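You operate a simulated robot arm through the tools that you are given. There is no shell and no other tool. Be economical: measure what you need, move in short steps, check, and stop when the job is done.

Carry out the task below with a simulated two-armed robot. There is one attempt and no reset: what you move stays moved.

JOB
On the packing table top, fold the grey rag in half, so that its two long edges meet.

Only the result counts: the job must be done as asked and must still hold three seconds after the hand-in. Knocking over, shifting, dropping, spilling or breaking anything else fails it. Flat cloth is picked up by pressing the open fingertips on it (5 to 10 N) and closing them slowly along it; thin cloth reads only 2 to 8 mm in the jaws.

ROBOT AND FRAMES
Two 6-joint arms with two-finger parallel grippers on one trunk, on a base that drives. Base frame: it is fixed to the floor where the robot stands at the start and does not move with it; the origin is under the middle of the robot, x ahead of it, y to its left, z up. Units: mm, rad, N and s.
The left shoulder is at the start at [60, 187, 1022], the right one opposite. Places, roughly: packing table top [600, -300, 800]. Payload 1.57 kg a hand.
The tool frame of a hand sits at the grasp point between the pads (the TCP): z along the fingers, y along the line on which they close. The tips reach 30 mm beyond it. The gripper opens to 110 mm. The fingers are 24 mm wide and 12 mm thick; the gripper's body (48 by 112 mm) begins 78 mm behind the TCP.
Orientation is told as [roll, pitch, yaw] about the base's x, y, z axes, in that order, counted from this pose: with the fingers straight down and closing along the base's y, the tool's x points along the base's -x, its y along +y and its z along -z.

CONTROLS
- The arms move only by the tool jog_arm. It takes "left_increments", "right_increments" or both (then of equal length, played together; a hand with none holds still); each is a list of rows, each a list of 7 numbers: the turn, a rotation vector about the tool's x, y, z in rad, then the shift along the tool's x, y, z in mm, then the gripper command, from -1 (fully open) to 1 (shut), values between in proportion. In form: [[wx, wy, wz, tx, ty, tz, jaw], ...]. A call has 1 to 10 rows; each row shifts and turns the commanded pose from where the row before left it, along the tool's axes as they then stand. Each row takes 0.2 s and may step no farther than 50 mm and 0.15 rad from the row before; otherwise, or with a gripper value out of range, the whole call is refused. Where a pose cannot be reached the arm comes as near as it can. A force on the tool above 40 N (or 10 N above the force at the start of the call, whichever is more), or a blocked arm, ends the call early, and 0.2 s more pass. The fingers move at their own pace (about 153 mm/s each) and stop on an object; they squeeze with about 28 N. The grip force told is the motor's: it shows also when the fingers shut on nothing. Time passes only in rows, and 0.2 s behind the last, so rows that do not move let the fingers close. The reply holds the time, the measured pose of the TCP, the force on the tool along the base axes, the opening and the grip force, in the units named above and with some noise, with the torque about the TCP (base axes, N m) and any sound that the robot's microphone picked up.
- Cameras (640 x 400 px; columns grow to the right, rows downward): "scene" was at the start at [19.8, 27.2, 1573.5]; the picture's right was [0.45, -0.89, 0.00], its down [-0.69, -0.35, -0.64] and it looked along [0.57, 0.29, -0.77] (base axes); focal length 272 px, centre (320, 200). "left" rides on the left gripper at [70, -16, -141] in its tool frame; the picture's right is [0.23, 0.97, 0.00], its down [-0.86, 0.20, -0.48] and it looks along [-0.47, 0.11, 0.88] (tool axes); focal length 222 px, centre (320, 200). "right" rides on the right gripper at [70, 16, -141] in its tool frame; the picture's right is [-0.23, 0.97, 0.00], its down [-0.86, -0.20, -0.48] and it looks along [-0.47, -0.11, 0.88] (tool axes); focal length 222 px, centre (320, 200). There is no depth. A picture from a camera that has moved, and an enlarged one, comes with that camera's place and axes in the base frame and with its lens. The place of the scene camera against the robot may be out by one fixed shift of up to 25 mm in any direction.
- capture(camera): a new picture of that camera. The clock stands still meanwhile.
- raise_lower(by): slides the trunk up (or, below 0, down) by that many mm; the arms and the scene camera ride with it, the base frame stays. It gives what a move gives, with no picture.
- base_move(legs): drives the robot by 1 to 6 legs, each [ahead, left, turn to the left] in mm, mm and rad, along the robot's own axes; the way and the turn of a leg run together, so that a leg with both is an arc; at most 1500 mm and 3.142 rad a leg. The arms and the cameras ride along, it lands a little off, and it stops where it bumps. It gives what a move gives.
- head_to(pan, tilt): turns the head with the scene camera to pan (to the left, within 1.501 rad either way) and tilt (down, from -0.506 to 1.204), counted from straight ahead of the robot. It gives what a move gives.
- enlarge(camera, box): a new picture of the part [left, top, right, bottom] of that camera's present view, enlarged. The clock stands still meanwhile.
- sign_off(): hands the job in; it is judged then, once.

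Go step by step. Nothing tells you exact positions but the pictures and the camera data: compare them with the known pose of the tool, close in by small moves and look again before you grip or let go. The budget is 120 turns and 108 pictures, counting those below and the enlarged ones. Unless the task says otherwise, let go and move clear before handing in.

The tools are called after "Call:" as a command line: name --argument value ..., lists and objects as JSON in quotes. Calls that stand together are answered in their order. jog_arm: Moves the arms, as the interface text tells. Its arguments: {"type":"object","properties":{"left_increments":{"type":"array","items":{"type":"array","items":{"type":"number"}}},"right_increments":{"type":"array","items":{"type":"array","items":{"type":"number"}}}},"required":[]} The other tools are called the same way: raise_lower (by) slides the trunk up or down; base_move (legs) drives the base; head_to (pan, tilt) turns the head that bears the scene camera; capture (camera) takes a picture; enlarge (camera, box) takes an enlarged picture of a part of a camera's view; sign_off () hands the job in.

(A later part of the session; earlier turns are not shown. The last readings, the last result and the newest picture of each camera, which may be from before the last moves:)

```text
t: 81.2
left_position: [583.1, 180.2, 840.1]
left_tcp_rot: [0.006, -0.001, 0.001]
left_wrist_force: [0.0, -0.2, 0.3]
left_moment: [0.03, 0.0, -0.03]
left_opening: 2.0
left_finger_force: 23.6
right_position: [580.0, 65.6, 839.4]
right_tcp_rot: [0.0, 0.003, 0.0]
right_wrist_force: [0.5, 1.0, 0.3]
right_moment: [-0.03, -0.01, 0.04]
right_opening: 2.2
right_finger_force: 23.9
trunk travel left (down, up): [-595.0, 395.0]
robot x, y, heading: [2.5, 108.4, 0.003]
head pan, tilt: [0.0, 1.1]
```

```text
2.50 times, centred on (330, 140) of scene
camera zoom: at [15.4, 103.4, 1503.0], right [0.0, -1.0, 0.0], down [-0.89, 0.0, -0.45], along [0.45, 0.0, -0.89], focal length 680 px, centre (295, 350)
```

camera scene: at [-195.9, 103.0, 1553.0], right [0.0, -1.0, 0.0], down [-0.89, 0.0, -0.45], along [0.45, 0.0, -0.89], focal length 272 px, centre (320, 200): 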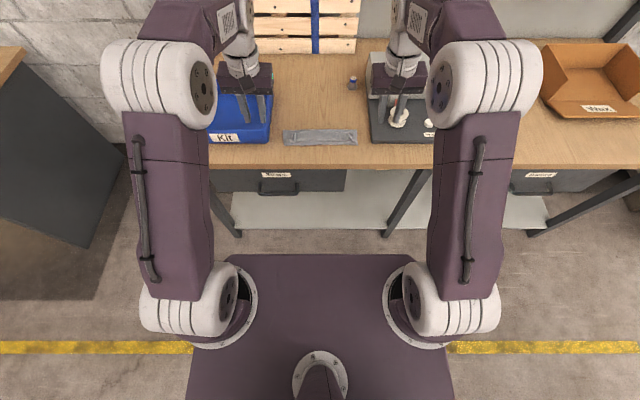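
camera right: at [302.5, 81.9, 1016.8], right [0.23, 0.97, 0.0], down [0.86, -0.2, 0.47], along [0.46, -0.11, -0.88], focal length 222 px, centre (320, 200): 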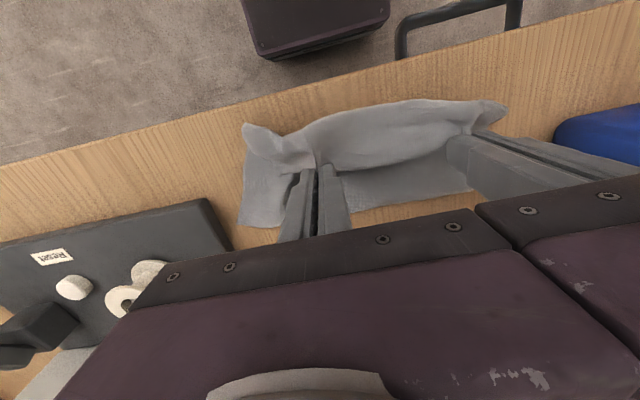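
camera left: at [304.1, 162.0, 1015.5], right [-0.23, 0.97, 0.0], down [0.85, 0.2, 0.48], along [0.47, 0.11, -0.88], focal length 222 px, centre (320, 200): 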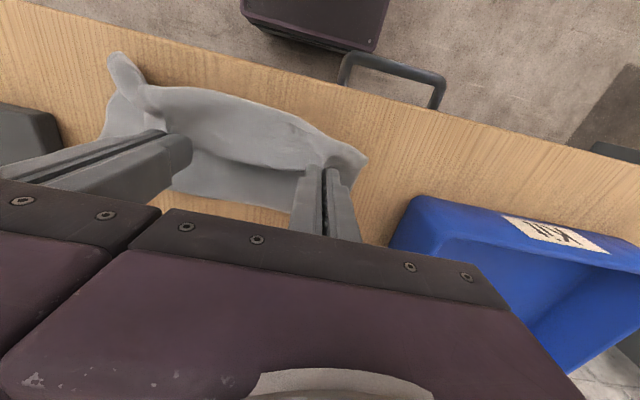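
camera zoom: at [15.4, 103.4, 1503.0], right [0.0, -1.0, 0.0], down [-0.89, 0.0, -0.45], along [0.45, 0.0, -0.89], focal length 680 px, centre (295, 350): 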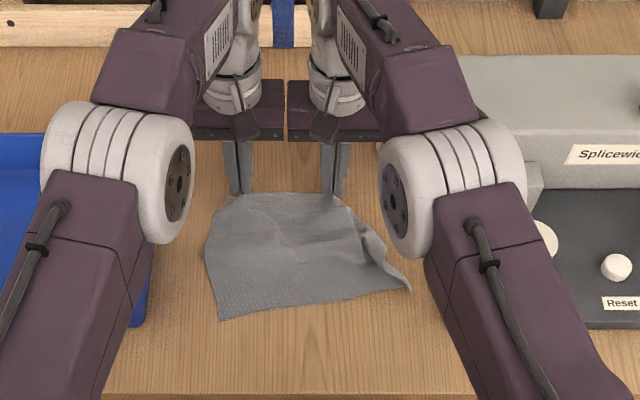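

The rag is open but rotated and wrinkled. I stretch it lightly, release, lift clear and look.

Call:
jog_arm --left_increments '[[0, 0, 0, 0, 4, 3, 1], [0, 0, 0, 0, 0, 3, 1], [0, 0, 0, 0, 0, 0, 0.8], [0, 0, 0, 0, 0, 0, 0.5], [0, 0, 0, 0, 0, 0, 0.5], [0, 0, 0, 0, 0, -20, 0.5], [0, 0, 0, 0, 0, -40, 0.5], [0, 0, 0, 10, 30, -30, 0.5], [0, 0, 0, 20, 35, -20, 0.5], [0, 0, 0, 0, 0, 0, 0.5]]' --right_increments '[[0, 0, 0, 0, -4, 3, 1], [0, 0, 0, 0, 0, 3, 1], [0, 0, 0, 0, 0, 0, 0.8], [0, 0, 0, 0, 0, 0, 0.5], [0, 0, 0, 0, 0, 0, 0.5], [0, 0, 0, 0, 0, -20, 0.5], [0, 0, 0, 0, 0, -40, 0.5], [0, 0, 0, 10, -30, -30, 0.5], [0, 0, 0, 20, -35, -20, 0.5], [0, 0, 0, 0, 0, 0, 0.5]]'

Call:
jog_arm --left_increments '[[0, 0, 0, 45, 0, -20, 0.5], [0, 0, 0, 45, 0, -20, 0.5], [0, 0, 0, 45, 0, 0, 0.5], [0, 0, 0, 0, 0, 0, 0.5]]' --right_increments '[[0, 0, 0, 45, 0, -20, 0.5], [0, 0, 0, 45, 0, -20, 0.5], [0, 0, 0, 45, 0, 0, 0.5], [0, 0, 0, 0, 0, 0, 0.5]]'

Call:
capture --camera "left"

Call:
capture --camera "right"

```text
t: 83.4
left_position: [554.9, 248.4, 944.1]
left_tcp_rot: [0.004, -0.001, 0.001]
left_wrist_force: [0.0, 0.0, -0.8]
left_moment: [0.02, 0.02, 0.0]
left_opening: 27.4
left_finger_force: 0.1
right_position: [580.5, 17.1, 935.3]
right_tcp_rot: [0.0, 0.008, 0.002]
right_wrist_force: [0.4, -0.3, -0.1]
right_moment: [0.04, 0.01, 0.0]
right_opening: 27.6
right_finger_force: 0.1
right hand out of reach, approached as far as the arm can: row 8, 9
trunk travel left (down, up): [-595.0, 395.0]
robot x, y, heading: [3.0, 109.7, 0.005]
head pan, tilt: [0.0, 1.1]
```

```text
t: 84.4
left_position: [417.4, 249.4, 985.2]
left_tcp_rot: [0.005, 0.0, 0.0]
left_wrist_force: [0.1, 0.6, -0.3]
left_moment: [0.01, 0.02, -0.03]
left_opening: 27.5
left_finger_force: 0.0
right_position: [575.0, 21.8, 952.7]
right_tcp_rot: [0.0, 0.009, -0.001]
right_wrist_force: [-0.2, -0.2, -0.2]
right_moment: [0.01, 0.0, -0.04]
right_opening: 27.4
right_finger_force: 0.1
right hand out of reach, approached as far as the arm can: row 1, 2, 3
trunk travel left (down, up): [-595.0, 395.0]
robot x, y, heading: [3.6, 110.8, -0.001]
head pan, tilt: [0.0, 1.1]
```

```text
26 pictures are left
camera left: at [350.8, 232.3, 1126.3], right [-0.23, 0.97, 0.0], down [0.85, 0.2, 0.48], along [0.47, 0.11, -0.88], focal length 222 px, centre (320, 200)
```

left: 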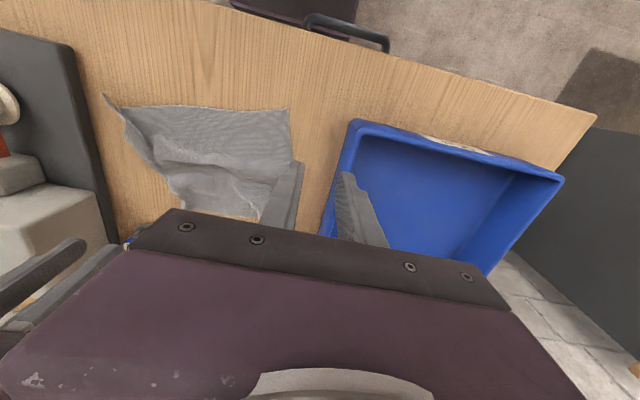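

```text
25 pictures are left
camera right: at [506.3, 38.8, 1094.6], right [0.23, 0.97, 0.0], down [0.86, -0.2, 0.47], along [0.46, -0.11, -0.88], focal length 222 px, centre (320, 200)
```

right: 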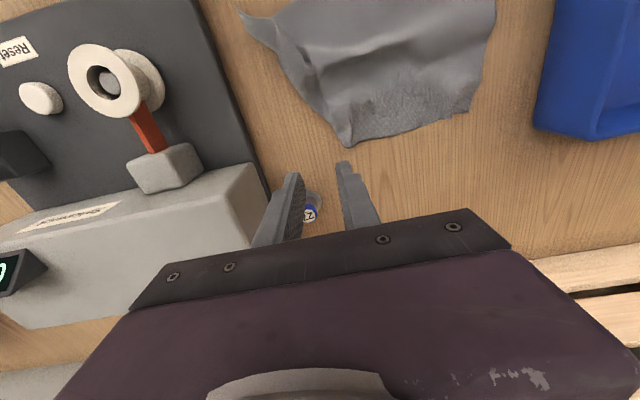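

The rag's far right corner is bunched or tucked. I zoom in on it and free the right arm upward, away from everything.

Call:
enlarge --camera "right" --box '[220, 0, 500, 160]'

Call:
jog_arm --right_increments '[[0, 0, 0, 20, 0, -20, 0.5], [0, 0, 0, 20, 0, -20, 0.5], [0, 0, 0, 0, 0, 0, 0.5]]'

```text
2.29 times, centred on (360, 80) of right
camera zoom: at [506.3, 38.8, 1094.6], right [0.23, 0.97, 0.0], down [0.86, -0.2, 0.47], along [0.46, -0.11, -0.88], focal length 508 px, centre (229, 474)
```

zoom: 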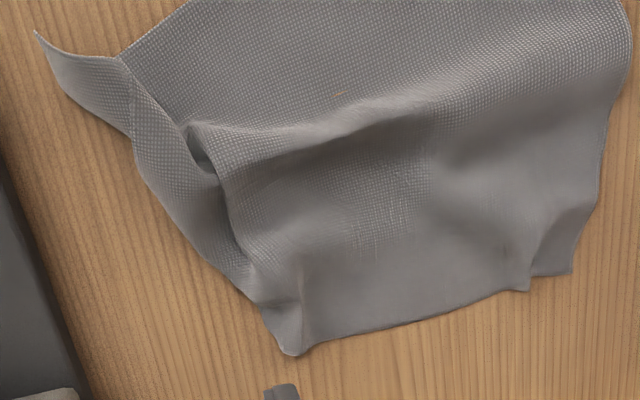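

```text
t: 85.2
left_position: [417.4, 249.4, 986.1]
left_tcp_rot: [0.006, 0.0, 0.003]
left_wrist_force: [-0.7, 0.4, -0.4]
left_moment: [-0.03, -0.01, -0.02]
left_opening: 27.4
left_finger_force: 0.0
right_position: [567.1, 25.4, 979.1]
right_tcp_rot: [0.002, 0.007, 0.001]
right_wrist_force: [0.1, -0.3, 0.6]
right_moment: [0.01, -0.02, -0.01]
right_opening: 27.4
right_finger_force: 0.0
right hand out of reach, approached as far as the arm can: row 1, 2
trunk travel left (down, up): [-595.0, 395.0]
robot x, y, heading: [3.4, 112.3, 0.001]
head pan, tilt: [0.0, 1.1]
```

The right arm's solver is near a limit. I try moving it outward and up to free it.

Call:
jog_arm --right_increments '[[0, 0, 0, 0, -20, -10, 0.5], [0, 0, 0, 0, -20, -10, 0.5], [0, 0, 0, 0, -20, -10, 0.5], [0, 0, 0, 0, 0, 0, 0.5]]'

```text
t: 86.2
left_position: [418.7, 248.9, 985.4]
left_tcp_rot: [0.006, 0.0, 0.001]
left_wrist_force: [-0.3, 0.9, -1.2]
left_moment: [0.01, 0.0, 0.0]
left_opening: 27.4
left_finger_force: 0.2
right_position: [567.5, -34.8, 1007.7]
right_tcp_rot: [-0.001, 0.005, 0.001]
right_wrist_force: [0.4, 0.2, 0.8]
right_moment: [-0.01, -0.01, 0.02]
right_opening: 27.4
right_finger_force: 0.0
trunk travel left (down, up): [-595.0, 395.0]
robot x, y, heading: [3.4, 111.2, 0.0]
head pan, tilt: [0.0, 1.1]
```

Call:
jog_arm --right_increments '[[0, 0, 0, 35, 0, 0, 0.5], [0, 0, 0, 35, 0, 0, 0.5], [0, 0, 0, 35, 0, 0, 0.5], [0, 0, 0, 35, 0, 0, 0.5], [0, 0, 0, 0, 0, 0, 0.5]]'

Call:
capture --camera "right"

```text
t: 87.4
left_position: [418.2, 250.3, 985.1]
left_tcp_rot: [0.006, -0.001, 0.001]
left_wrist_force: [0.8, -0.7, 0.2]
left_moment: [-0.03, 0.0, 0.01]
left_opening: 27.6
left_finger_force: 0.0
right_position: [568.2, -34.7, 1008.5]
right_tcp_rot: [0.0, 0.005, 0.001]
right_wrist_force: [0.2, 0.2, 0.2]
right_moment: [-0.01, 0.02, 0.01]
right_opening: 27.6
right_finger_force: 0.0
right hand out of reach, approached as far as the arm can: row 1, 2, 3, 4
trunk travel left (down, up): [-595.0, 395.0]
robot x, y, heading: [2.4, 109.8, -0.001]
head pan, tilt: [0.0, 1.1]
```

```text
23 pictures are left
camera right: at [498.3, -18.9, 1149.6], right [0.23, 0.97, 0.0], down [0.86, -0.2, 0.47], along [0.46, -0.11, -0.88], focal length 222 px, centre (320, 200)
```

right: 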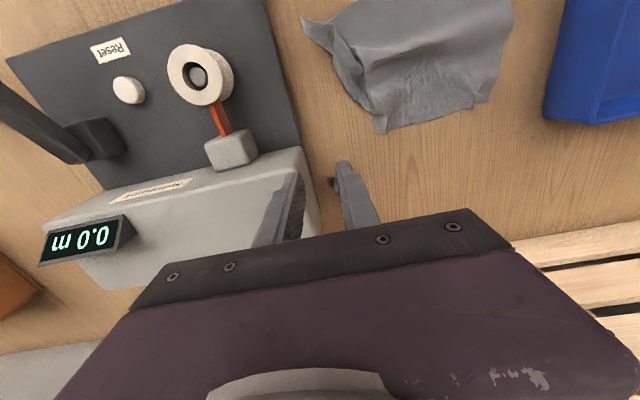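

The right arm refuses to come back at this orientation. I test whether tilting the hand the other way frees it.

Call:
jog_arm --right_increments '[[0, -0.1, 0, 0, 0, 0, 0.5], [0, -0.1, 0, 0, 0, 0, 0.5], [0, -0.1, 0, 0, 0, 0, 0.5], [0, 0, 0, 15, 0, 5, 0.5], [0, 0, 0, 15, 0, 5, 0.5], [0, 0, 0, 0, 0, 0, 0.5]]'

```text
t: 88.8
left_position: [418.2, 249.1, 986.3]
left_tcp_rot: [0.006, 0.0, 0.003]
left_wrist_force: [-0.7, 0.0, -0.3]
left_moment: [-0.02, 0.0, -0.04]
left_opening: 27.5
left_finger_force: 0.0
right_position: [567.7, -34.7, 1007.9]
right_tcp_rot: [0.001, 0.005, -0.001]
right_wrist_force: [-0.5, -0.8, 0.0]
right_moment: [0.04, -0.01, 0.02]
right_opening: 27.5
right_finger_force: 0.0
right hand out of reach, approached as far as the arm can: row 1, 2, 3, 4, 5
trunk travel left (down, up): [-595.0, 395.0]
robot x, y, heading: [4.7, 109.8, 0.001]
head pan, tilt: [0.0, 1.1]
```

Call:
jog_arm --right_increments '[[0, 0.1, 0, 0, 0, 0, 0.5], [0, 0.1, 0, 0, 0, 0, 0.5], [0, 0, 0, 0, -15, 0, 0.5], [0, 0, 0, 0, -15, 0, 0.5], [0, 0, 0, -10, 0, 0, 0.5], [0, 0, 0, 0, 0, 0, 0.5]]'

```text
t: 90.2
left_position: [418.5, 249.4, 985.7]
left_tcp_rot: [0.006, 0.001, 0.0]
left_wrist_force: [0.8, 0.4, 0.4]
left_moment: [0.01, -0.02, 0.01]
left_opening: 27.4
left_finger_force: 0.0
right_position: [525.9, -70.0, 1001.5]
right_tcp_rot: [0.0, 0.204, -0.001]
right_wrist_force: [-0.6, -0.2, 0.3]
right_moment: [-0.03, -0.01, 0.0]
right_opening: 27.4
right_finger_force: 0.0
right hand out of reach, approached as far as the arm can: row 1, 2, 5
trunk travel left (down, up): [-595.0, 395.0]
robot x, y, heading: [3.2, 109.6, 0.004]
head pan, tilt: [0.0, 1.1]
```

It is free now: pitched slightly and at x≈526. I bring it back and level it.

Call:
jog_arm --right_increments '[[0, 0, 0, 25, 0, 0, 0.5], [0, 0, 0, 25, 0, 0, 0.5], [0, -0.1, 0, 10, 0, 0, 0.5], [0, -0.1, 0, 10, 0, 0, 0.5], [0, 0, 0, 20, 0, 0, 0.5], [0, 0, 0, 0, 0, 0, 0.5]]'

```text
t: 91.6
left_position: [418.8, 249.6, 986.1]
left_tcp_rot: [0.005, 0.001, 0.002]
left_wrist_force: [0.1, -0.4, 0.7]
left_moment: [0.01, 0.05, 0.0]
left_opening: 27.7
left_finger_force: 0.0
right_position: [434.8, -68.5, 1013.4]
right_tcp_rot: [0.0, 0.004, 0.001]
right_wrist_force: [-0.1, -0.3, -0.4]
right_moment: [-0.01, -0.03, 0.0]
right_opening: 27.5
right_finger_force: 0.0
trunk travel left (down, up): [-595.0, 395.0]
robot x, y, heading: [3.8, 112.0, 0.008]
head pan, tilt: [0.0, 1.1]
```

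Call:
enlarge --camera "scene" --box '[250, 100, 400, 190]'

Call:
enlarge --camera "right" --box '[300, 30, 560, 200]'

```text
4.27 times, centred on (325, 145) of scene
camera zoom: at [17.3, 103.4, 1503.0], right [0.0, -1.0, 0.0], down [-0.89, 0.0, -0.45], along [0.45, 0.0, -0.89], focal length 1161 px, centre (299, 435)
```

zoom: 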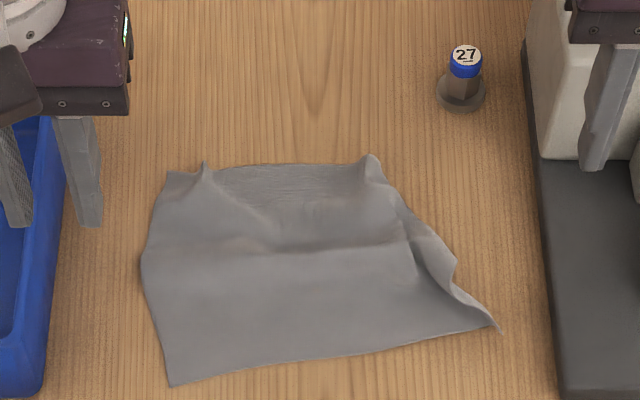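

```text
2.35 times, centred on (430, 115) of right
camera zoom: at [367.0, -53.1, 1155.2], right [0.23, 0.97, 0.0], down [0.86, -0.2, 0.47], along [0.46, -0.11, -0.88], focal length 523 px, centre (61, 400)
```

zoom: 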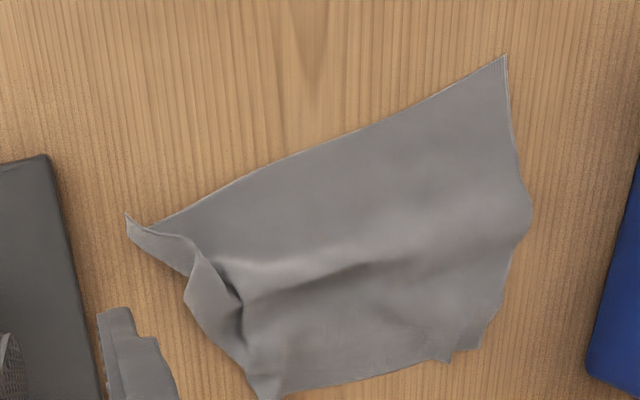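

The near edge is straight from about (393, 198) to (441, −2). I will pick it up near both ends and hang the rag so wrinkles fall out. Then I lower it with the far edge touching first, lay half away from me and bring the held edge back onto the far edge. That way the held strip doesn't flip. First I go above the near edge.

Call:
jog_arm --left_increments '[[0, 0, 0, 7, -26, 20, 0.5], [0, 0, 0, 7, -26, 20, 0.5], [0, 0, 0, 7.5, -26, 20, 0.5], [0, 0, -0.105, 0, 0, 20, 0.5], [0, 0, -0.105, 0, 0, 20, 0.5], [0, 0, 0, 0, 0, 37, 0.5], [0, 0, 0, 0, 0, 0, 0.5]]' --right_increments '[[0, 0, 0, 0, 24, 30, 0.5], [0, 0, 0, 0, 24, 30, 0.5], [0, 0, 0, -2, 25, 30, 0.5], [0, 0, -0.105, 0, 0, 30, 0.5], [0, 0, -0.105, 0, 0, 20, 0.5], [0, 0, 0, 0, 0, 24, 0.5], [0, 0, 0, 0, 0, 0, 0.5]]'

Call:
enlarge --camera "left" --box '[200, 60, 440, 220]'

Call:
enlarge --camera "right" --box '[200, 60, 440, 220]'

```text
t: 93.2
left_position: [396.6, 171.3, 846.6]
left_tcp_rot: [0.005, -0.002, 0.214]
left_wrist_force: [0.0, 0.1, 0.7]
left_moment: [-0.02, -0.03, 0.0]
left_opening: 27.8
left_finger_force: 0.0
right_position: [435.7, 4.7, 851.3]
right_tcp_rot: [0.002, 0.003, 0.21]
right_wrist_force: [-0.1, 0.0, -0.2]
right_moment: [0.01, -0.03, -0.01]
right_opening: 27.4
right_finger_force: 0.2
trunk travel left (down, up): [-595.0, 395.0]
robot x, y, heading: [2.3, 112.5, 0.001]
head pan, tilt: [0.0, 1.1]
```

```text
2.50 times, centred on (320, 140) of left
camera zoom: at [333.5, 140.3, 986.8], right [-0.43, 0.9, 0.0], down [0.79, 0.37, 0.48], along [0.43, 0.21, -0.88], focal length 555 px, centre (320, 350)
```

zoom: 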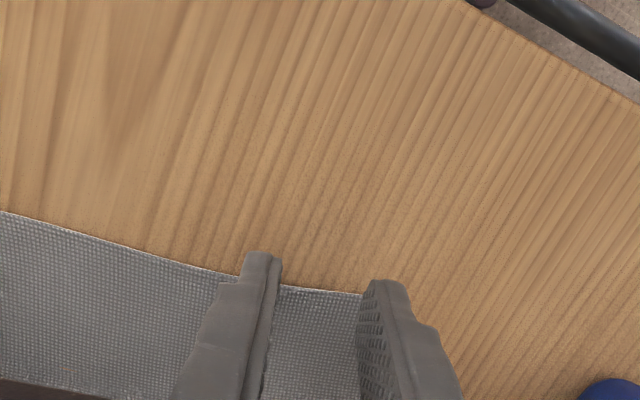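

```text
2.50 times, centred on (320, 140) of right
camera zoom: at [364.9, 6.0, 992.2], right [0.02, 1.0, 0.0], down [0.88, -0.02, 0.48], along [0.47, -0.01, -0.88], focal length 555 px, centre (320, 350)
```

zoom: 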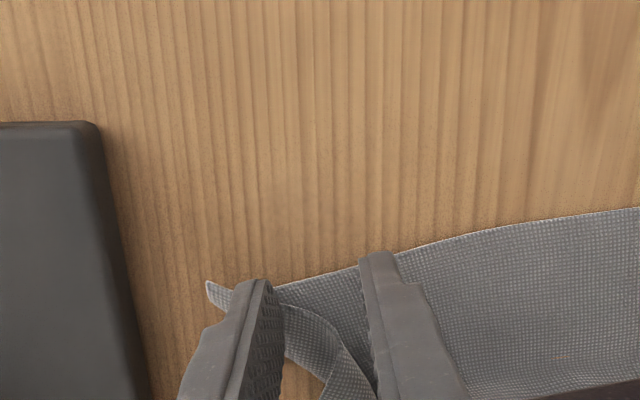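

Left edge overlap is a bit small and the right hand is too near the curled tip. I shift the left 4 mm in and the right 13 mm along the edge, then lower to contact.

Call:
jog_arm --left_increments '[[0, 0, 0, -4, 0, 5, 0.5], [0, 0, 0, 0, 0, 5, 0.5], [0, 0, 0, 0, 0, 2, 0.5], [0, 0, 0, 0, 0, 1, 0.5], [0, 0, 0, 0, 0, 1, 0.5], [0, 0, 0, 0, 0, 0, 0.5]]' --right_increments '[[0, 0, 0, 0, 13, 6, 0.5], [0, 0, 0, 0, 0, 7, 0.5], [0, 0, 0, 0, 0, 3, 0.5], [0, 0, 0, 0, 0, 2, 0.5], [0, 0, 0, 0, 0, 1, 0.5], [0, 0, 0, 0, 0, 0, 0.5]]'

```text
t: 94.6
left_position: [400.5, 171.5, 832.3]
left_tcp_rot: [0.006, -0.002, 0.213]
left_wrist_force: [1.2, -0.2, -0.2]
left_moment: [0.01, 0.0, -0.01]
left_opening: 27.3
left_finger_force: 0.1
right_position: [434.8, 17.0, 832.1]
right_tcp_rot: [0.002, 0.002, 0.209]
right_wrist_force: [1.2, -0.7, 9.3]
right_moment: [-0.18, -0.13, 0.02]
right_opening: 27.8
right_finger_force: 0.7
trunk travel left (down, up): [-595.0, 395.0]
robot x, y, heading: [3.6, 111.5, 0.003]
head pan, tilt: [0.0, 1.1]
```

Call:
jog_arm --left_increments '[[0, 0, 0, 0, 0, 1, 0.5], [0, 0, 0, 0, 0, 0, 0.5]]'

Call:
enlarge --camera "right" --box '[200, 60, 440, 220]'

```text
t: 95.2
left_position: [400.7, 171.4, 831.9]
left_tcp_rot: [0.004, -0.003, 0.212]
left_wrist_force: [-0.2, 0.3, 0.3]
left_moment: [0.01, -0.05, 0.01]
left_opening: 27.9
left_finger_force: 0.2
right_position: [433.4, 19.2, 831.4]
right_tcp_rot: [0.002, 0.001, 0.209]
right_wrist_force: [2.4, 0.0, 11.8]
right_moment: [-0.2, -0.18, 0.05]
right_opening: 28.2
right_finger_force: 0.8
trunk travel left (down, up): [-595.0, 395.0]
robot x, y, heading: [1.3, 111.0, -0.0]
head pan, tilt: [0.0, 1.1]
```

```text
2.50 times, centred on (320, 140) of right
camera zoom: at [363.2, 18.7, 973.5], right [0.02, 1.0, 0.0], down [0.88, -0.02, 0.48], along [0.48, -0.01, -0.88], focal length 555 px, centre (320, 350)
```

zoom: 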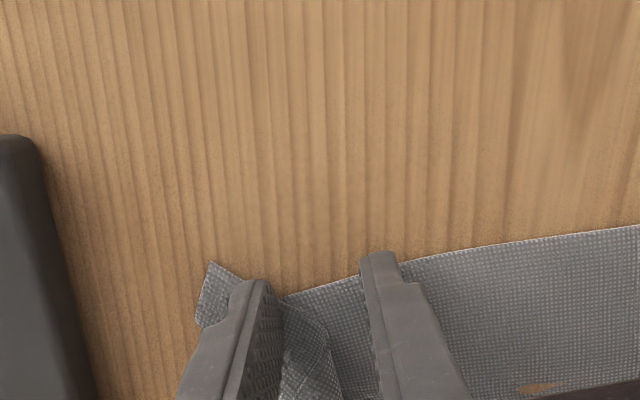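

The right hand's outer finger sits on the curled flap. I lift, move another 15 mm along the edge and press again; the left needs slightly more.

Call:
jog_arm --right_increments '[[0, 0, 0, 0, 0, -6, 0.5], [0, 0, 0, 0, 15, 0, 0.5], [0, 0, 0, 0, 0, 4, 0.5], [0, 0, 0, 0, 0, 1.5, 0.5], [0, 0, 0, 0, 0, 0, 0.5]]' --left_increments '[[0, 0, 0, 0, 0, 0.5, 0.5], [0, 0, 0, 0, 0, 0.3, 0.5], [0, 0, 0, 0, 0, 0, 0.5], [0, 0, 0, 0, 0, 0, 0.5], [0, 0, 0, 0, 0, 0, 0.5]]'

```text
t: 96.4
left_position: [399.9, 172.1, 831.8]
left_tcp_rot: [0.004, -0.004, 0.212]
left_wrist_force: [1.6, 1.2, 9.4]
left_moment: [-0.02, -0.19, 0.04]
left_opening: 27.0
left_finger_force: 0.0
right_position: [430.1, 30.6, 832.7]
right_tcp_rot: [0.0, 0.005, 0.211]
right_wrist_force: [-0.4, 0.1, 2.9]
right_moment: [-0.04, -0.01, 0.01]
right_opening: 27.6
right_finger_force: 0.1
trunk travel left (down, up): [-595.0, 395.0]
robot x, y, heading: [2.6, 109.2, 0.001]
head pan, tilt: [0.0, 1.1]
```

Call:
jog_arm --right_increments '[[0, 0, 0, 0, 0, 0.7, 0.5], [0, 0, 0, 0, 0, 0, 0.5]]' --left_increments '[[0, 0, 0, 0, 0, 0.2, 0.5], [0, 0, 0, 0, 0, 0, 0.5]]'

```text
t: 97.0
left_position: [400.6, 172.2, 832.4]
left_tcp_rot: [0.002, -0.004, 0.212]
left_wrist_force: [2.2, -0.4, 7.7]
left_moment: [-0.06, -0.14, 0.02]
left_opening: 27.2
left_finger_force: 0.0
right_position: [431.2, 30.9, 831.0]
right_tcp_rot: [0.002, 0.003, 0.211]
right_wrist_force: [-0.3, 0.3, 10.8]
right_moment: [-0.18, -0.14, 0.0]
right_opening: 27.1
right_finger_force: 0.2
trunk travel left (down, up): [-595.0, 395.0]
robot x, y, heading: [2.0, 111.1, 0.003]
head pan, tilt: [0.0, 1.1]
```

Both are pressing 8–11 N. I close slowly and then ease up a little.

Call:
jog_arm --right_increments '[[0, 0, 0, 0, 0, 0, 0.56], [0, 0, 0, 0, 0, 0.1, 0.62], [0, 0, 0, 0, 0, 0, 0.68], [0, 0, 0, 0, 0, 0.1, 0.74], [0, 0, 0, 0, 0, 0, 0.8], [0, 0, 0, 0, 0, 0.1, 0.86], [0, 0, 0, 0, 0, 0, 0.93], [0, 0, 0, 0, 0, 0, 1], [0, 0, 0, 0, 0, 0, 1], [0, 0, 0, 0, 0, -1.5, 1]]' --left_increments '[[0, 0, 0, 0, 0, 0.1, 0.56], [0, 0, 0, 0, 0, 0.1, 0.62], [0, 0, 0, 0, 0, 0, 0.68], [0, 0, 0, 0, 0, 0.1, 0.74], [0, 0, 0, 0, 0, 0, 0.8], [0, 0, 0, 0, 0, 0.1, 0.86], [0, 0, 0, 0, 0, 0, 0.93], [0, 0, 0, 0, 0, 0, 1], [0, 0, 0, 0, 0, 0, 1], [0, 0, 0, 0, 0, -1.5, 1]]'

Call:
jog_arm --right_increments '[[0, 0, 0, 0, 3, -10, 1], [0, 0, 0, 0, 0, -15, 1], [0, 0, 0, 0, 0, -15, 1], [0, 0, 0, 0, 0, 0, 1]]' --left_increments '[[0, 0, 0, 0, -3, -10, 1], [0, 0, 0, 0, 0, -15, 1], [0, 0, 0, 0, 0, -15, 1], [0, 0, 0, 0, 0, 0, 1]]'

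Call:
capture --camera "right"

```text
t: 99.2
left_position: [400.6, 171.0, 832.0]
left_tcp_rot: [0.005, -0.002, 0.212]
left_wrist_force: [-0.1, -0.7, 4.6]
left_moment: [-0.02, 0.0, 0.01]
left_opening: 1.7
left_finger_force: 23.5
right_position: [430.3, 30.4, 832.5]
right_tcp_rot: [0.002, 0.004, 0.21]
right_wrist_force: [0.0, 0.4, 3.5]
right_moment: [-0.03, 0.01, 0.01]
right_opening: 0.0
right_finger_force: 21.4
trunk travel left (down, up): [-595.0, 395.0]
robot x, y, heading: [3.8, 112.3, 0.004]
head pan, tilt: [0.0, 1.1]
```

```text
t: 100.2
left_position: [402.3, 170.0, 872.3]
left_tcp_rot: [0.005, -0.003, 0.214]
left_wrist_force: [0.3, 0.3, -0.6]
left_moment: [0.0, 0.03, 0.01]
left_opening: 1.3
left_finger_force: 23.0
right_position: [431.6, 34.1, 873.8]
right_tcp_rot: [0.001, 0.006, 0.209]
right_wrist_force: [0.3, 0.5, -0.3]
right_moment: [0.02, -0.02, 0.0]
right_opening: 0.0
right_finger_force: 20.8
trunk travel left (down, up): [-595.0, 395.0]
robot x, y, heading: [3.7, 108.4, 0.006]
head pan, tilt: [0.0, 1.1]
```

```text
17 pictures are left
camera right: at [360.7, 35.6, 1014.2], right [0.02, 1.0, 0.0], down [0.88, -0.02, 0.47], along [0.47, -0.01, -0.88], focal length 222 px, centre (320, 200)
```

right: 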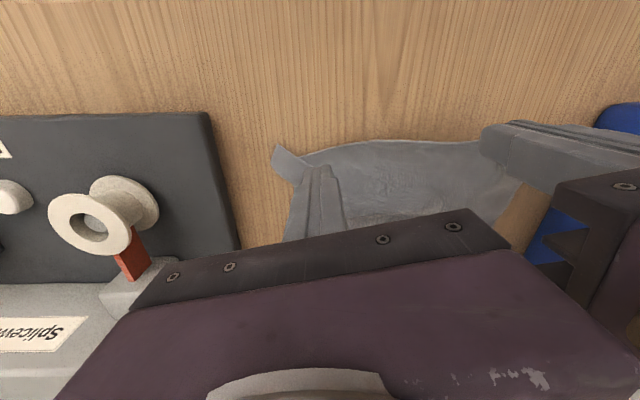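

The left hand holds the edge but the right missed. I lower again, set the right hand on the edge at x≈418, and press more firmly this time.

Call:
jog_arm --right_increments '[[0, 0, 0, 11, -1, 0, 0.5], [0, 0, 0, 0, 0, 15, 0.5], [0, 0, 0, 0, 0, 15, 0.5], [0, 0, 0, 0, 0, 8, 0.5], [0, 0, 0, 0, 0, 3, 0.5], [0, 0, 0, 0, 0, 1, 0.5], [0, 0, 0, 0, 0, 0, 0.5]]' --left_increments '[[0, 0, 0, 0, 0, 10, 1], [0, 0, 0, 0, 0, 10, 1], [0, 0, 0, 0, 0, 10, 1], [0, 0, 0, 0, 0, 6, 1], [0, 0, 0, 0, 0, 0, 1], [0, 0, 0, 0, 0, 0, 1], [0, 0, 0, 0, 0, 0, 1]]'

Call:
enlarge --camera "right" --box '[220, 80, 460, 220]'

```text
t: 101.8
left_position: [401.5, 169.2, 836.8]
left_tcp_rot: [0.004, -0.003, 0.212]
left_wrist_force: [-1.3, -0.5, -0.1]
left_moment: [0.01, -0.03, 0.0]
left_opening: 1.3
left_finger_force: 23.5
right_position: [419.8, 30.6, 832.3]
right_tcp_rot: [0.003, 0.0, 0.209]
right_wrist_force: [0.4, -1.0, 20.5]
right_moment: [-0.35, -0.28, 0.0]
right_opening: 28.5
right_finger_force: 0.3
trunk travel left (down, up): [-595.0, 395.0]
robot x, y, heading: [1.9, 111.5, 0.006]
head pan, tilt: [0.0, 1.1]
```

```text
2.67 times, centred on (340, 150) of right
camera zoom: at [348.7, 32.4, 973.2], right [0.02, 1.0, 0.0], down [0.88, -0.02, 0.48], along [0.48, -0.01, -0.88], focal length 592 px, centre (267, 333)
```

zoom: 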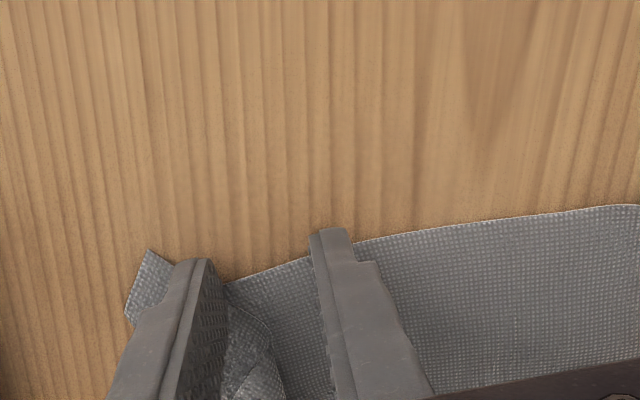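

The right hand's outer finger rests on the doubled flap, which spoils the grip. Keeping the left hold as an anchor, I'll first unfold that flap with the right hand. I rise, turn the hand across the flap's edge and look.

Call:
jog_arm --right_increments '[[0, 0, 0, 0, 0, -30, 0.5], [0, 0, 0.13, 0, 0, -30, 0.5], [0, 0, 0.135, 0, 0, -20, 0.5], [0, 0, 0.135, 0, 0, 0, 0.5], [0, 0, 0.135, 0, 0, 0, 0.5], [0, 0, 0.135, 0, 0, 0, 0.5], [0, 0, 0.135, 0, 0, 0, 0.5], [0, 0, 0.135, 0, 0, 0, 0.5], [0, 0, 0.135, 0, 0, 0, 0.5], [0, 0, 0.135, 0, 0, 0, 0.5]]'

Call:
capture --camera "right"

```text
t: 104.0
left_position: [401.4, 168.8, 836.9]
left_tcp_rot: [0.005, -0.001, 0.212]
left_wrist_force: [-0.2, 0.3, 0.4]
left_moment: [0.03, -0.01, 0.01]
left_opening: 1.6
left_finger_force: 23.1
right_position: [421.2, 31.4, 910.6]
right_tcp_rot: [-0.004, 0.006, -1.001]
right_wrist_force: [0.2, -0.1, -0.2]
right_moment: [-0.01, 0.01, 0.0]
right_opening: 27.6
right_finger_force: 0.1
trunk travel left (down, up): [-595.0, 395.0]
robot x, y, heading: [-1.1, 111.2, 0.005]
head pan, tilt: [0.0, 1.1]
```

```text
15 pictures are left
camera right: at [397.3, 98.5, 1052.1], right [0.94, 0.33, 0.0], down [0.29, -0.83, 0.48], along [0.16, -0.45, -0.88], focal length 222 px, centre (320, 200)
```

right: 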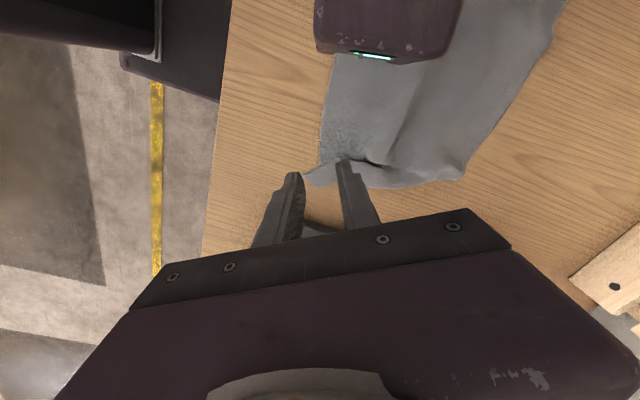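

Call:
enlarge --camera "right" --box '[290, 60, 490, 200]'

```text
2.86 times, centred on (390, 130) of right
camera zoom: at [397.3, 98.5, 1052.1], right [0.94, 0.33, 0.0], down [0.29, -0.83, 0.48], along [0.16, -0.45, -0.88], focal length 635 px, centre (120, 400)
```

zoom: 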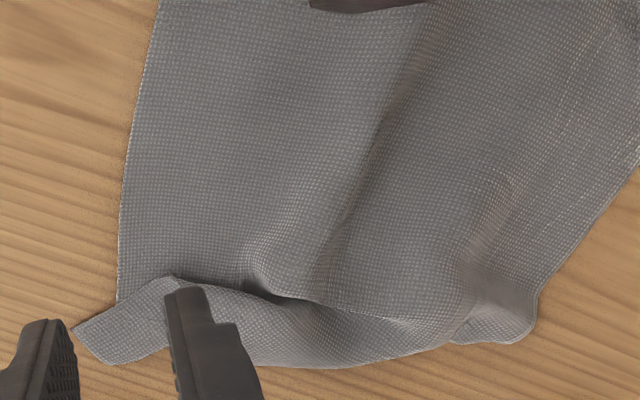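

The flap's free edge runs nearly along x at y≈36–46, with its middle at about (489, 40). I place the right fingers along that edge and lower to just above it.

Call:
jog_arm --right_increments '[[0, 0, 0, -13.75, 31.5, 0, 0.5], [0, 0, 0.14, -13.75, 31.5, 0, 0.5], [0, 0, 0.14, 0, 0, 20, 0.5], [0, 0, 0.14, 0, 0, 20, 0.5], [0, 0, 0, 0, 0, 18, 0.5], [0, 0, 0, 0, 0, 0, 0.5]]'

Call:
enlarge --camera "right" --box '[220, 80, 460, 230]'

```text
t: 105.4
left_position: [402.7, 168.3, 836.0]
left_tcp_rot: [0.006, -0.002, 0.212]
left_wrist_force: [0.7, 1.0, -0.8]
left_moment: [0.01, 0.01, 0.0]
left_opening: 1.6
left_finger_force: 23.3
right_position: [488.2, 41.7, 852.1]
right_tcp_rot: [-0.005, 0.003, -1.42]
right_wrist_force: [0.1, 0.2, -0.5]
right_moment: [0.0, -0.03, -0.01]
right_opening: 27.7
right_finger_force: 0.1
trunk travel left (down, up): [-595.0, 395.0]
robot x, y, heading: [4.7, 111.2, 0.007]
head pan, tilt: [0.0, 1.1]
```

```text
2.67 times, centred on (340, 155) of right
camera zoom: at [493.9, 112.7, 993.2], right [1.0, -0.08, 0.0], down [-0.07, -0.88, 0.48], along [-0.04, -0.48, -0.88], focal length 592 px, centre (267, 320)
```

zoom: 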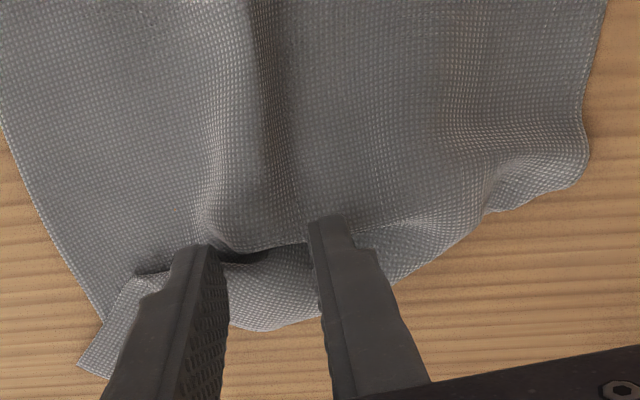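

Call:
jog_arm --right_increments '[[0, 0, 0, -6, 0, 5, 0.5], [0, 0, 0, 0, 0, 5, 0.5], [0, 0, 0, 0, 0, 4, 0.5], [0, 0, 0, 0, 0, 2, 0.5], [0, 0, 0, 0, 0, 1, 0.5], [0, 0, 0, 0, 0, 0, 0.5]]'

```text
t: 106.8
left_position: [401.8, 169.0, 835.8]
left_tcp_rot: [0.007, -0.002, 0.213]
left_wrist_force: [-0.6, 0.2, -0.3]
left_moment: [0.02, 0.0, 0.01]
left_opening: 1.5
left_finger_force: 22.6
right_position: [489.1, 36.7, 835.4]
right_tcp_rot: [-0.006, 0.001, -1.418]
right_wrist_force: [-0.4, 0.1, -0.4]
right_moment: [-0.01, -0.01, 0.01]
right_opening: 27.5
right_finger_force: 0.1
trunk travel left (down, up): [-595.0, 395.0]
robot x, y, heading: [1.7, 108.1, 0.002]
head pan, tilt: [0.0, 1.1]
```

Call:
jog_arm --right_increments '[[0, 0, 0, 0, 0, 1.5, 0.5], [0, 0, 0, 0, 0, 1, 0.5], [0, 0, 0, 0, 0, 0.5, 0.5], [0, 0, 0, 0, 0, 0, 0.5]]'

```text
t: 107.8
left_position: [403.2, 169.7, 836.5]
left_tcp_rot: [0.006, -0.002, 0.213]
left_wrist_force: [0.1, 0.3, -0.1]
left_moment: [0.03, 0.01, 0.0]
left_opening: 1.2
left_finger_force: 23.2
right_position: [489.0, 35.4, 832.9]
right_tcp_rot: [-0.004, 0.003, -1.419]
right_wrist_force: [-0.4, -0.4, 3.9]
right_moment: [-0.05, -0.01, 0.01]
right_opening: 27.5
right_finger_force: 0.1
trunk travel left (down, up): [-595.0, 395.0]
robot x, y, heading: [2.5, 111.5, -0.0]
head pan, tilt: [0.0, 1.1]
```

Light contact at 3.9 N. I press a touch more, close, and lift a little.

Call:
jog_arm --right_increments '[[0, 0, 0, 0, 0, 0.5, 0.5], [0, 0, 0, 0, 0, 0, 0.56], [0, 0, 0, 0, 0, 0, 0.62], [0, 0, 0, 0, 0, 0.1, 0.68], [0, 0, 0, 0, 0, 0, 0.74], [0, 0, 0, 0, 0, 0.1, 0.8], [0, 0, 0, 0, 0, 0, 0.86], [0, 0, 0, 0, 0, 0, 0.93], [0, 0, 0, 0, 0, 0, 1], [0, 0, 0, 0, 0, 0, 1]]'

Call:
jog_arm --right_increments '[[0, 0, 0, 0, 0, -10, 1], [0, 0, 0, 0, 0, -15, 1], [0, 0, 0, 0, 0, 0, 1]]'

Call:
capture --camera "right"

```text
t: 110.0
left_position: [400.6, 169.1, 837.5]
left_tcp_rot: [0.003, -0.004, 0.213]
left_wrist_force: [-0.2, -1.1, 0.3]
left_moment: [-0.01, -0.02, -0.03]
left_opening: 1.4
left_finger_force: 23.3
right_position: [487.5, 35.9, 832.5]
right_tcp_rot: [-0.002, 0.002, -1.417]
right_wrist_force: [-0.8, -0.2, 15.1]
right_moment: [-0.03, 0.08, 0.02]
right_opening: 3.2
right_finger_force: 24.0
trunk travel left (down, up): [-595.0, 395.0]
robot x, y, heading: [2.7, 108.7, 0.002]
head pan, tilt: [0.0, 1.1]
```

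```text
t: 110.8
left_position: [402.9, 169.0, 836.0]
left_tcp_rot: [0.006, 0.0, 0.214]
left_wrist_force: [1.1, 0.0, -0.2]
left_moment: [-0.03, 0.04, 0.02]
left_opening: 1.5
left_finger_force: 23.0
right_position: [489.7, 35.0, 857.3]
right_tcp_rot: [-0.005, 0.001, -1.419]
right_wrist_force: [-1.1, -0.2, -0.8]
right_moment: [-0.01, 0.02, 0.02]
right_opening: 2.8
right_finger_force: 24.7
trunk travel left (down, up): [-595.0, 395.0]
robot x, y, heading: [3.9, 113.0, 0.003]
head pan, tilt: [0.0, 1.1]
```

```text
12 pictures are left
camera right: at [496.0, 107.2, 997.9], right [1.0, -0.08, -0.01], down [-0.07, -0.88, 0.48], along [-0.04, -0.48, -0.88], focal length 222 px, centre (320, 200)
```

right: 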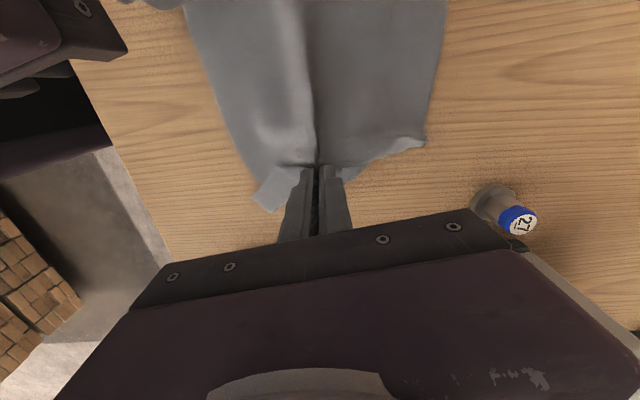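

Opening 2.8 mm suggests it holds the flap, maybe with some of the layer below. I try pulling it outward (−y) and watch the left hand's force.

Call:
jog_arm --right_increments '[[0, 0, 0, -15, 0, -8, 1], [0, 0, 0, -15, 0, 0, 1], [0, 0, 0, -15, 0, 0, 1], [0, 0, 0, 0, 0, 0, 1]]'

Call:
enlarge --camera "right" --box '[160, 0, 480, 220]'

```text
t: 111.8
left_position: [403.0, 168.6, 835.7]
left_tcp_rot: [0.002, -0.003, 0.214]
left_wrist_force: [1.1, -4.3, 0.6]
left_moment: [-0.13, -0.07, -0.02]
left_opening: 1.7
left_finger_force: 23.9
right_position: [496.7, -8.3, 864.3]
right_tcp_rot: [-0.007, 0.001, -1.419]
right_wrist_force: [-2.3, 4.0, -0.3]
right_moment: [0.11, 0.09, 0.02]
right_opening: 2.8
right_finger_force: 24.2
trunk travel left (down, up): [-595.0, 395.0]
robot x, y, heading: [4.1, 108.6, 0.003]
head pan, tilt: [0.0, 1.1]
```

```text
1.82 times, centred on (320, 110) of right
camera zoom: at [502.4, 62.8, 1005.8], right [1.0, -0.08, -0.01], down [-0.07, -0.88, 0.48], along [-0.04, -0.48, -0.88], focal length 404 px, centre (320, 364)
```

zoom: 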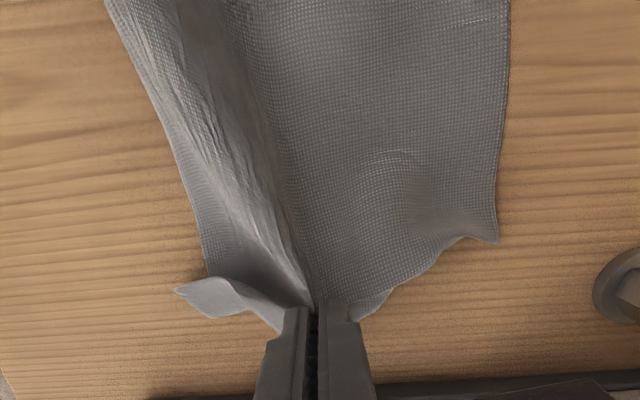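

That worked: the flap came out, and the right hand now holds the right short edge close to its midpoint. So I'll use the midline hang. The left hand releases, turns so its fingers close along x, and goes to the midpoint of the left short edge.

Call:
jog_arm --left_increments '[[0, 0, 0, 0, 0, -1, 0.7], [0, 0, 0, 0, 0, 0, 0.5], [0, 0, 0, 0, 0, -30, 0.5], [0, 0, 0, 0, 0, -40, 0.5], [0, 0, -0.14, 0, 0, -10, 0.5], [0, 0, -0.14, 0, 0, 0, 0.5], [0, 0, -0.14, 0, 0, 0, 0.5], [0, 0, -0.14, 0, 0, 0, 0.5], [0, 0, -0.14, 0, 0, 0, 0.5], [0, 0, 0, 0, 0, 0, 0.5]]'

Call:
jog_arm --left_increments '[[0, 0, -0.14, 0, 0, 0, 0.5], [0, 0, -0.14, 0, 0, 0, 0.5], [0, 0, -0.14, 0, 0, 0, 0.5], [0, 0, -0.14, 0, 0, 0, 0.5], [0, 0, -0.1, 0, 0, 0, 0.5], [0, 0, 0, 0, -30, 0, 0.5], [0, 0, 0, 0, -30, 0, 0.5], [0, 0, 0, 0, 0, 0, 0.5]]'

Call:
capture --camera "left"

```text
t: 114.0
left_position: [401.6, 168.9, 916.0]
left_tcp_rot: [0.002, -0.002, 0.913]
left_wrist_force: [0.1, 0.9, 0.7]
left_moment: [-0.04, -0.03, 0.0]
left_opening: 27.5
left_finger_force: 0.1
right_position: [496.7, -8.4, 864.1]
right_tcp_rot: [-0.006, 0.003, -1.418]
right_wrist_force: [0.6, 0.0, 0.2]
right_moment: [0.01, 0.01, 0.0]
right_opening: 2.9
right_finger_force: 24.4
trunk travel left (down, up): [-595.0, 395.0]
robot x, y, heading: [4.0, 111.6, 0.004]
head pan, tilt: [0.0, 1.1]
```

```text
t: 115.8
left_position: [462.0, 169.1, 917.2]
left_tcp_rot: [0.001, -0.006, 1.576]
left_wrist_force: [-0.8, 0.5, 0.2]
left_moment: [0.04, 0.0, 0.0]
left_opening: 27.5
left_finger_force: 0.1
right_position: [496.3, -9.4, 865.1]
right_tcp_rot: [-0.005, 0.003, -1.421]
right_wrist_force: [0.6, -0.5, 0.1]
right_moment: [-0.03, 0.01, -0.02]
right_opening: 3.0
right_finger_force: 24.2
trunk travel left (down, up): [-595.0, 395.0]
robot x, y, heading: [0.4, 109.8, 0.004]
head pan, tilt: [0.0, 1.1]
```

```text
10 pictures are left
camera left: at [479.8, 99.3, 1057.6], right [-0.97, -0.23, 0.0], down [-0.2, 0.85, 0.48], along [-0.11, 0.47, -0.88], focal length 222 px, centre (320, 200)
```

left: 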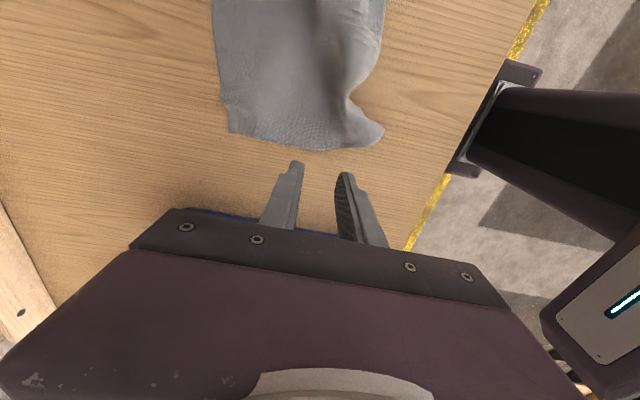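

Left short edge: far corner at about (567, 175), and its midpoint is near (470, 173). I lower the left hand there, with the pads overlapping the edge by about 13 mm.

Call:
jog_arm --left_increments '[[0, 0, 0, -3, -6, 25, 0.45], [0, 0, 0, 0, 0, 25, 0.45], [0, 0, 0, 0, 0, 22, 0.45], [0, 0, 0, 0, 0, 0, 0.45]]'

Call:
capture --camera "left"

```text
t: 116.5
left_position: [470.6, 171.4, 863.8]
left_tcp_rot: [-0.011, -0.001, 1.568]
left_wrist_force: [0.7, -0.4, 0.2]
left_moment: [-0.03, -0.02, 0.0]
left_opening: 30.1
left_finger_force: 0.1
right_position: [495.5, -12.4, 861.2]
right_tcp_rot: [-0.012, -0.001, -1.427]
right_wrist_force: [0.0, 0.7, 0.2]
right_moment: [0.03, 0.01, 0.0]
right_opening: 3.1
right_finger_force: 24.4
trunk travel left (down, up): [-595.0, 395.0]
robot x, y, heading: [2.8, 106.1, 0.007]
head pan, tilt: [0.0, 1.1]
stopped in row 3 (right hand): the force on the tool passed its limit (the readings are from after the stop); the commanded pose is now the measured one
```

```text
9 pictures are left
camera left: at [487.1, 101.9, 1004.7], right [-0.97, -0.23, -0.01], down [-0.2, 0.85, 0.48], along [-0.1, 0.47, -0.88], focal length 222 px, centre (320, 200)
```

left: 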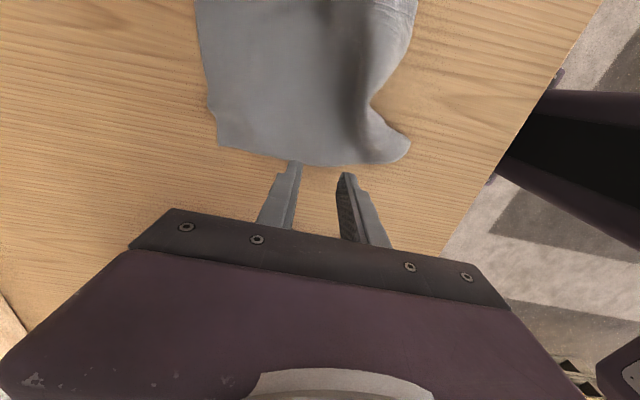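

The two wrist cameras touched, since the left one faces inward. I move the left hand outward and up, then turn it half round so its camera faces away.

Call:
jog_arm --left_increments '[[0, 0, 0, -15, 0, 0, 0.45], [0, 0, 0, -20, 0, -20, 0.45], [0, 0, 0.1, -10, 0, -30, 0.45], [0, 0, 0.145, 0, 0, -20, 0.45], [0, 0, 0.145, 0, 0, 0, 0.45], [0, 0, 0.145, 0, 0, 0, 0.45], [0, 0, 0.145, 0, 0, 0, 0.45], [0, 0, 0.145, 0, 0, 0, 0.45], [0, 0, 0.145, 0, 0, 0, 0.45], [0, 0, 0.145, 0, 0, 0, 0.45]]'

Call:
jog_arm --left_increments '[[0, 0, 0.145, 0, 0, 0, 0.45], [0, 0, 0.145, 0, 0, 0, 0.45], [0, 0, 0.145, 0, 0, 0, 0.45], [0, 0, 0.145, 0, 0, 0, 0.45], [0, 0, 0.145, 0, 0, 0, 0.45], [0, 0, 0.145, 0, 0, 0, 0.45], [0, 0, 0.145, 0, 0, 0, 0.45], [0, 0, 0.145, 0, 0, 0, 0.45], [0, 0, 0.145, 0, 0, 0, 0.45], [0, 0, 0.145, 0, 0, 0, 0.45]]'

```text
t: 118.7
left_position: [468.7, 217.6, 934.1]
left_tcp_rot: [-0.003, -0.009, 0.452]
left_wrist_force: [-0.3, -0.1, 0.2]
left_moment: [0.01, -0.02, -0.03]
left_opening: 30.3
left_finger_force: 0.1
right_position: [495.8, -11.4, 861.0]
right_tcp_rot: [-0.013, -0.002, -1.428]
right_wrist_force: [-1.3, -0.1, -0.3]
right_moment: [-0.01, 0.0, 0.0]
right_opening: 2.9
right_finger_force: 24.0
trunk travel left (down, up): [-595.0, 395.0]
robot x, y, heading: [-1.3, 115.1, -0.002]
head pan, tilt: [0.0, 1.1]
```

```text
t: 120.9
left_position: [469.5, 217.2, 934.3]
left_tcp_rot: [0.009, -0.003, -0.998]
left_wrist_force: [-0.5, 0.5, 0.7]
left_moment: [-0.02, 0.0, 0.0]
left_opening: 30.2
left_finger_force: 0.0
right_position: [494.7, -11.3, 861.2]
right_tcp_rot: [-0.013, -0.002, -1.428]
right_wrist_force: [0.3, 0.3, -0.2]
right_moment: [0.0, 0.02, -0.02]
right_opening: 3.0
right_finger_force: 24.2
trunk travel left (down, up): [-595.0, 395.0]
robot x, y, heading: [4.9, 107.2, 0.005]
head pan, tilt: [0.0, 1.1]
```

Call:
jog_arm --left_increments '[[0, 0, 0.145, 0, 0, 0, 0.45], [0, 0, 0.145, 0, 0, 0, 0.45], [0, 0, 0.145, 0, 0, 0, 0.45], [0, 0, 0.137, 0, 0, 0, 0.45], [0, 0, 0, -25, -2, 0, 0.45], [0, 0, 0, -24, -1.5, 20, 0.45], [0, 0, 0, 0, 0, 35, 0.45], [0, 0, 0, 0, 0, 33, 0.45], [0, 0, 0, 0, 0, 0, 0.45]]'

Call:
enlarge --camera "left" --box '[200, 60, 460, 220]'

```text
t: 122.9
left_position: [468.2, 168.1, 845.1]
left_tcp_rot: [0.011, 0.002, -1.566]
left_wrist_force: [0.1, -0.5, 0.2]
left_moment: [0.0, 0.01, -0.01]
left_opening: 30.2
left_finger_force: 0.1
right_position: [495.4, -12.3, 860.8]
right_tcp_rot: [-0.011, -0.002, -1.428]
right_wrist_force: [0.2, -0.7, 0.9]
right_moment: [-0.02, 0.0, -0.03]
right_opening: 2.9
right_finger_force: 23.4
trunk travel left (down, up): [-595.0, 395.0]
robot x, y, heading: [-1.1, 111.1, 0.003]
head pan, tilt: [0.0, 1.1]
```

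```text
2.46 times, centred on (330, 140) of left
camera zoom: at [451.3, 236.9, 986.5], right [0.97, 0.23, 0.01], down [0.2, -0.86, 0.48], along [0.12, -0.46, -0.88], focal length 547 px, centre (295, 348)
```

zoom: 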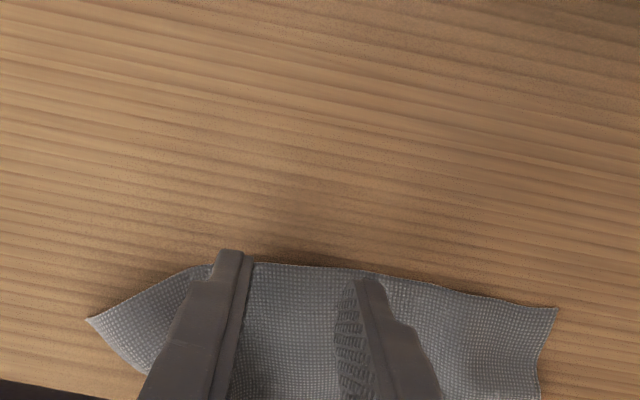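

The left short edge is clear: its corners are at (400, 136) and (564, 179), and the fingers straddle its middle. I lower to contact.

Call:
jog_arm --left_increments '[[0, 0, 0, 3, 0, 5, 0.45], [0, 0, 0, 0, 0, 4, 0.45], [0, 0, 0, 0, 0, 2, 0.45], [0, 0, 0, 0, 0, 1, 0.45], [0, 0, 0, 0, 0, 0.7, 0.45], [0, 0, 0, 0, 0, 0, 0.45]]'

```text
t: 124.3
left_position: [468.1, 171.1, 832.6]
left_tcp_rot: [0.01, 0.002, -1.567]
left_wrist_force: [0.0, -1.2, -0.1]
left_moment: [-0.01, -0.01, 0.02]
left_opening: 30.3
left_finger_force: 0.1
right_position: [494.9, -11.9, 861.4]
right_tcp_rot: [-0.012, -0.001, -1.428]
right_wrist_force: [0.9, 0.1, -0.4]
right_moment: [-0.03, 0.02, -0.02]
right_opening: 3.0
right_finger_force: 24.2
trunk travel left (down, up): [-595.0, 395.0]
robot x, y, heading: [4.0, 111.4, 0.007]
head pan, tilt: [0.0, 1.1]
```

Call:
jog_arm --left_increments '[[0, 0, 0, 0, 0, 0.8, 0.45], [0, 0, 0, 0, 0, 0.5, 0.45], [0, 0, 0, 0, 0, 0, 0.45]]'

```text
t: 125.1
left_position: [467.7, 170.8, 832.2]
left_tcp_rot: [0.01, 0.003, -1.567]
left_wrist_force: [-0.3, 0.5, 1.6]
left_moment: [0.0, 0.03, 0.0]
left_opening: 29.6
left_finger_force: 0.1
right_position: [494.0, -11.5, 860.8]
right_tcp_rot: [-0.011, -0.001, -1.428]
right_wrist_force: [-0.1, -0.6, -0.2]
right_moment: [-0.01, -0.02, 0.03]
right_opening: 3.0
right_finger_force: 23.8
trunk travel left (down, up): [-595.0, 395.0]
robot x, y, heading: [2.1, 112.4, 0.002]
head pan, tilt: [0.0, 1.1]
```

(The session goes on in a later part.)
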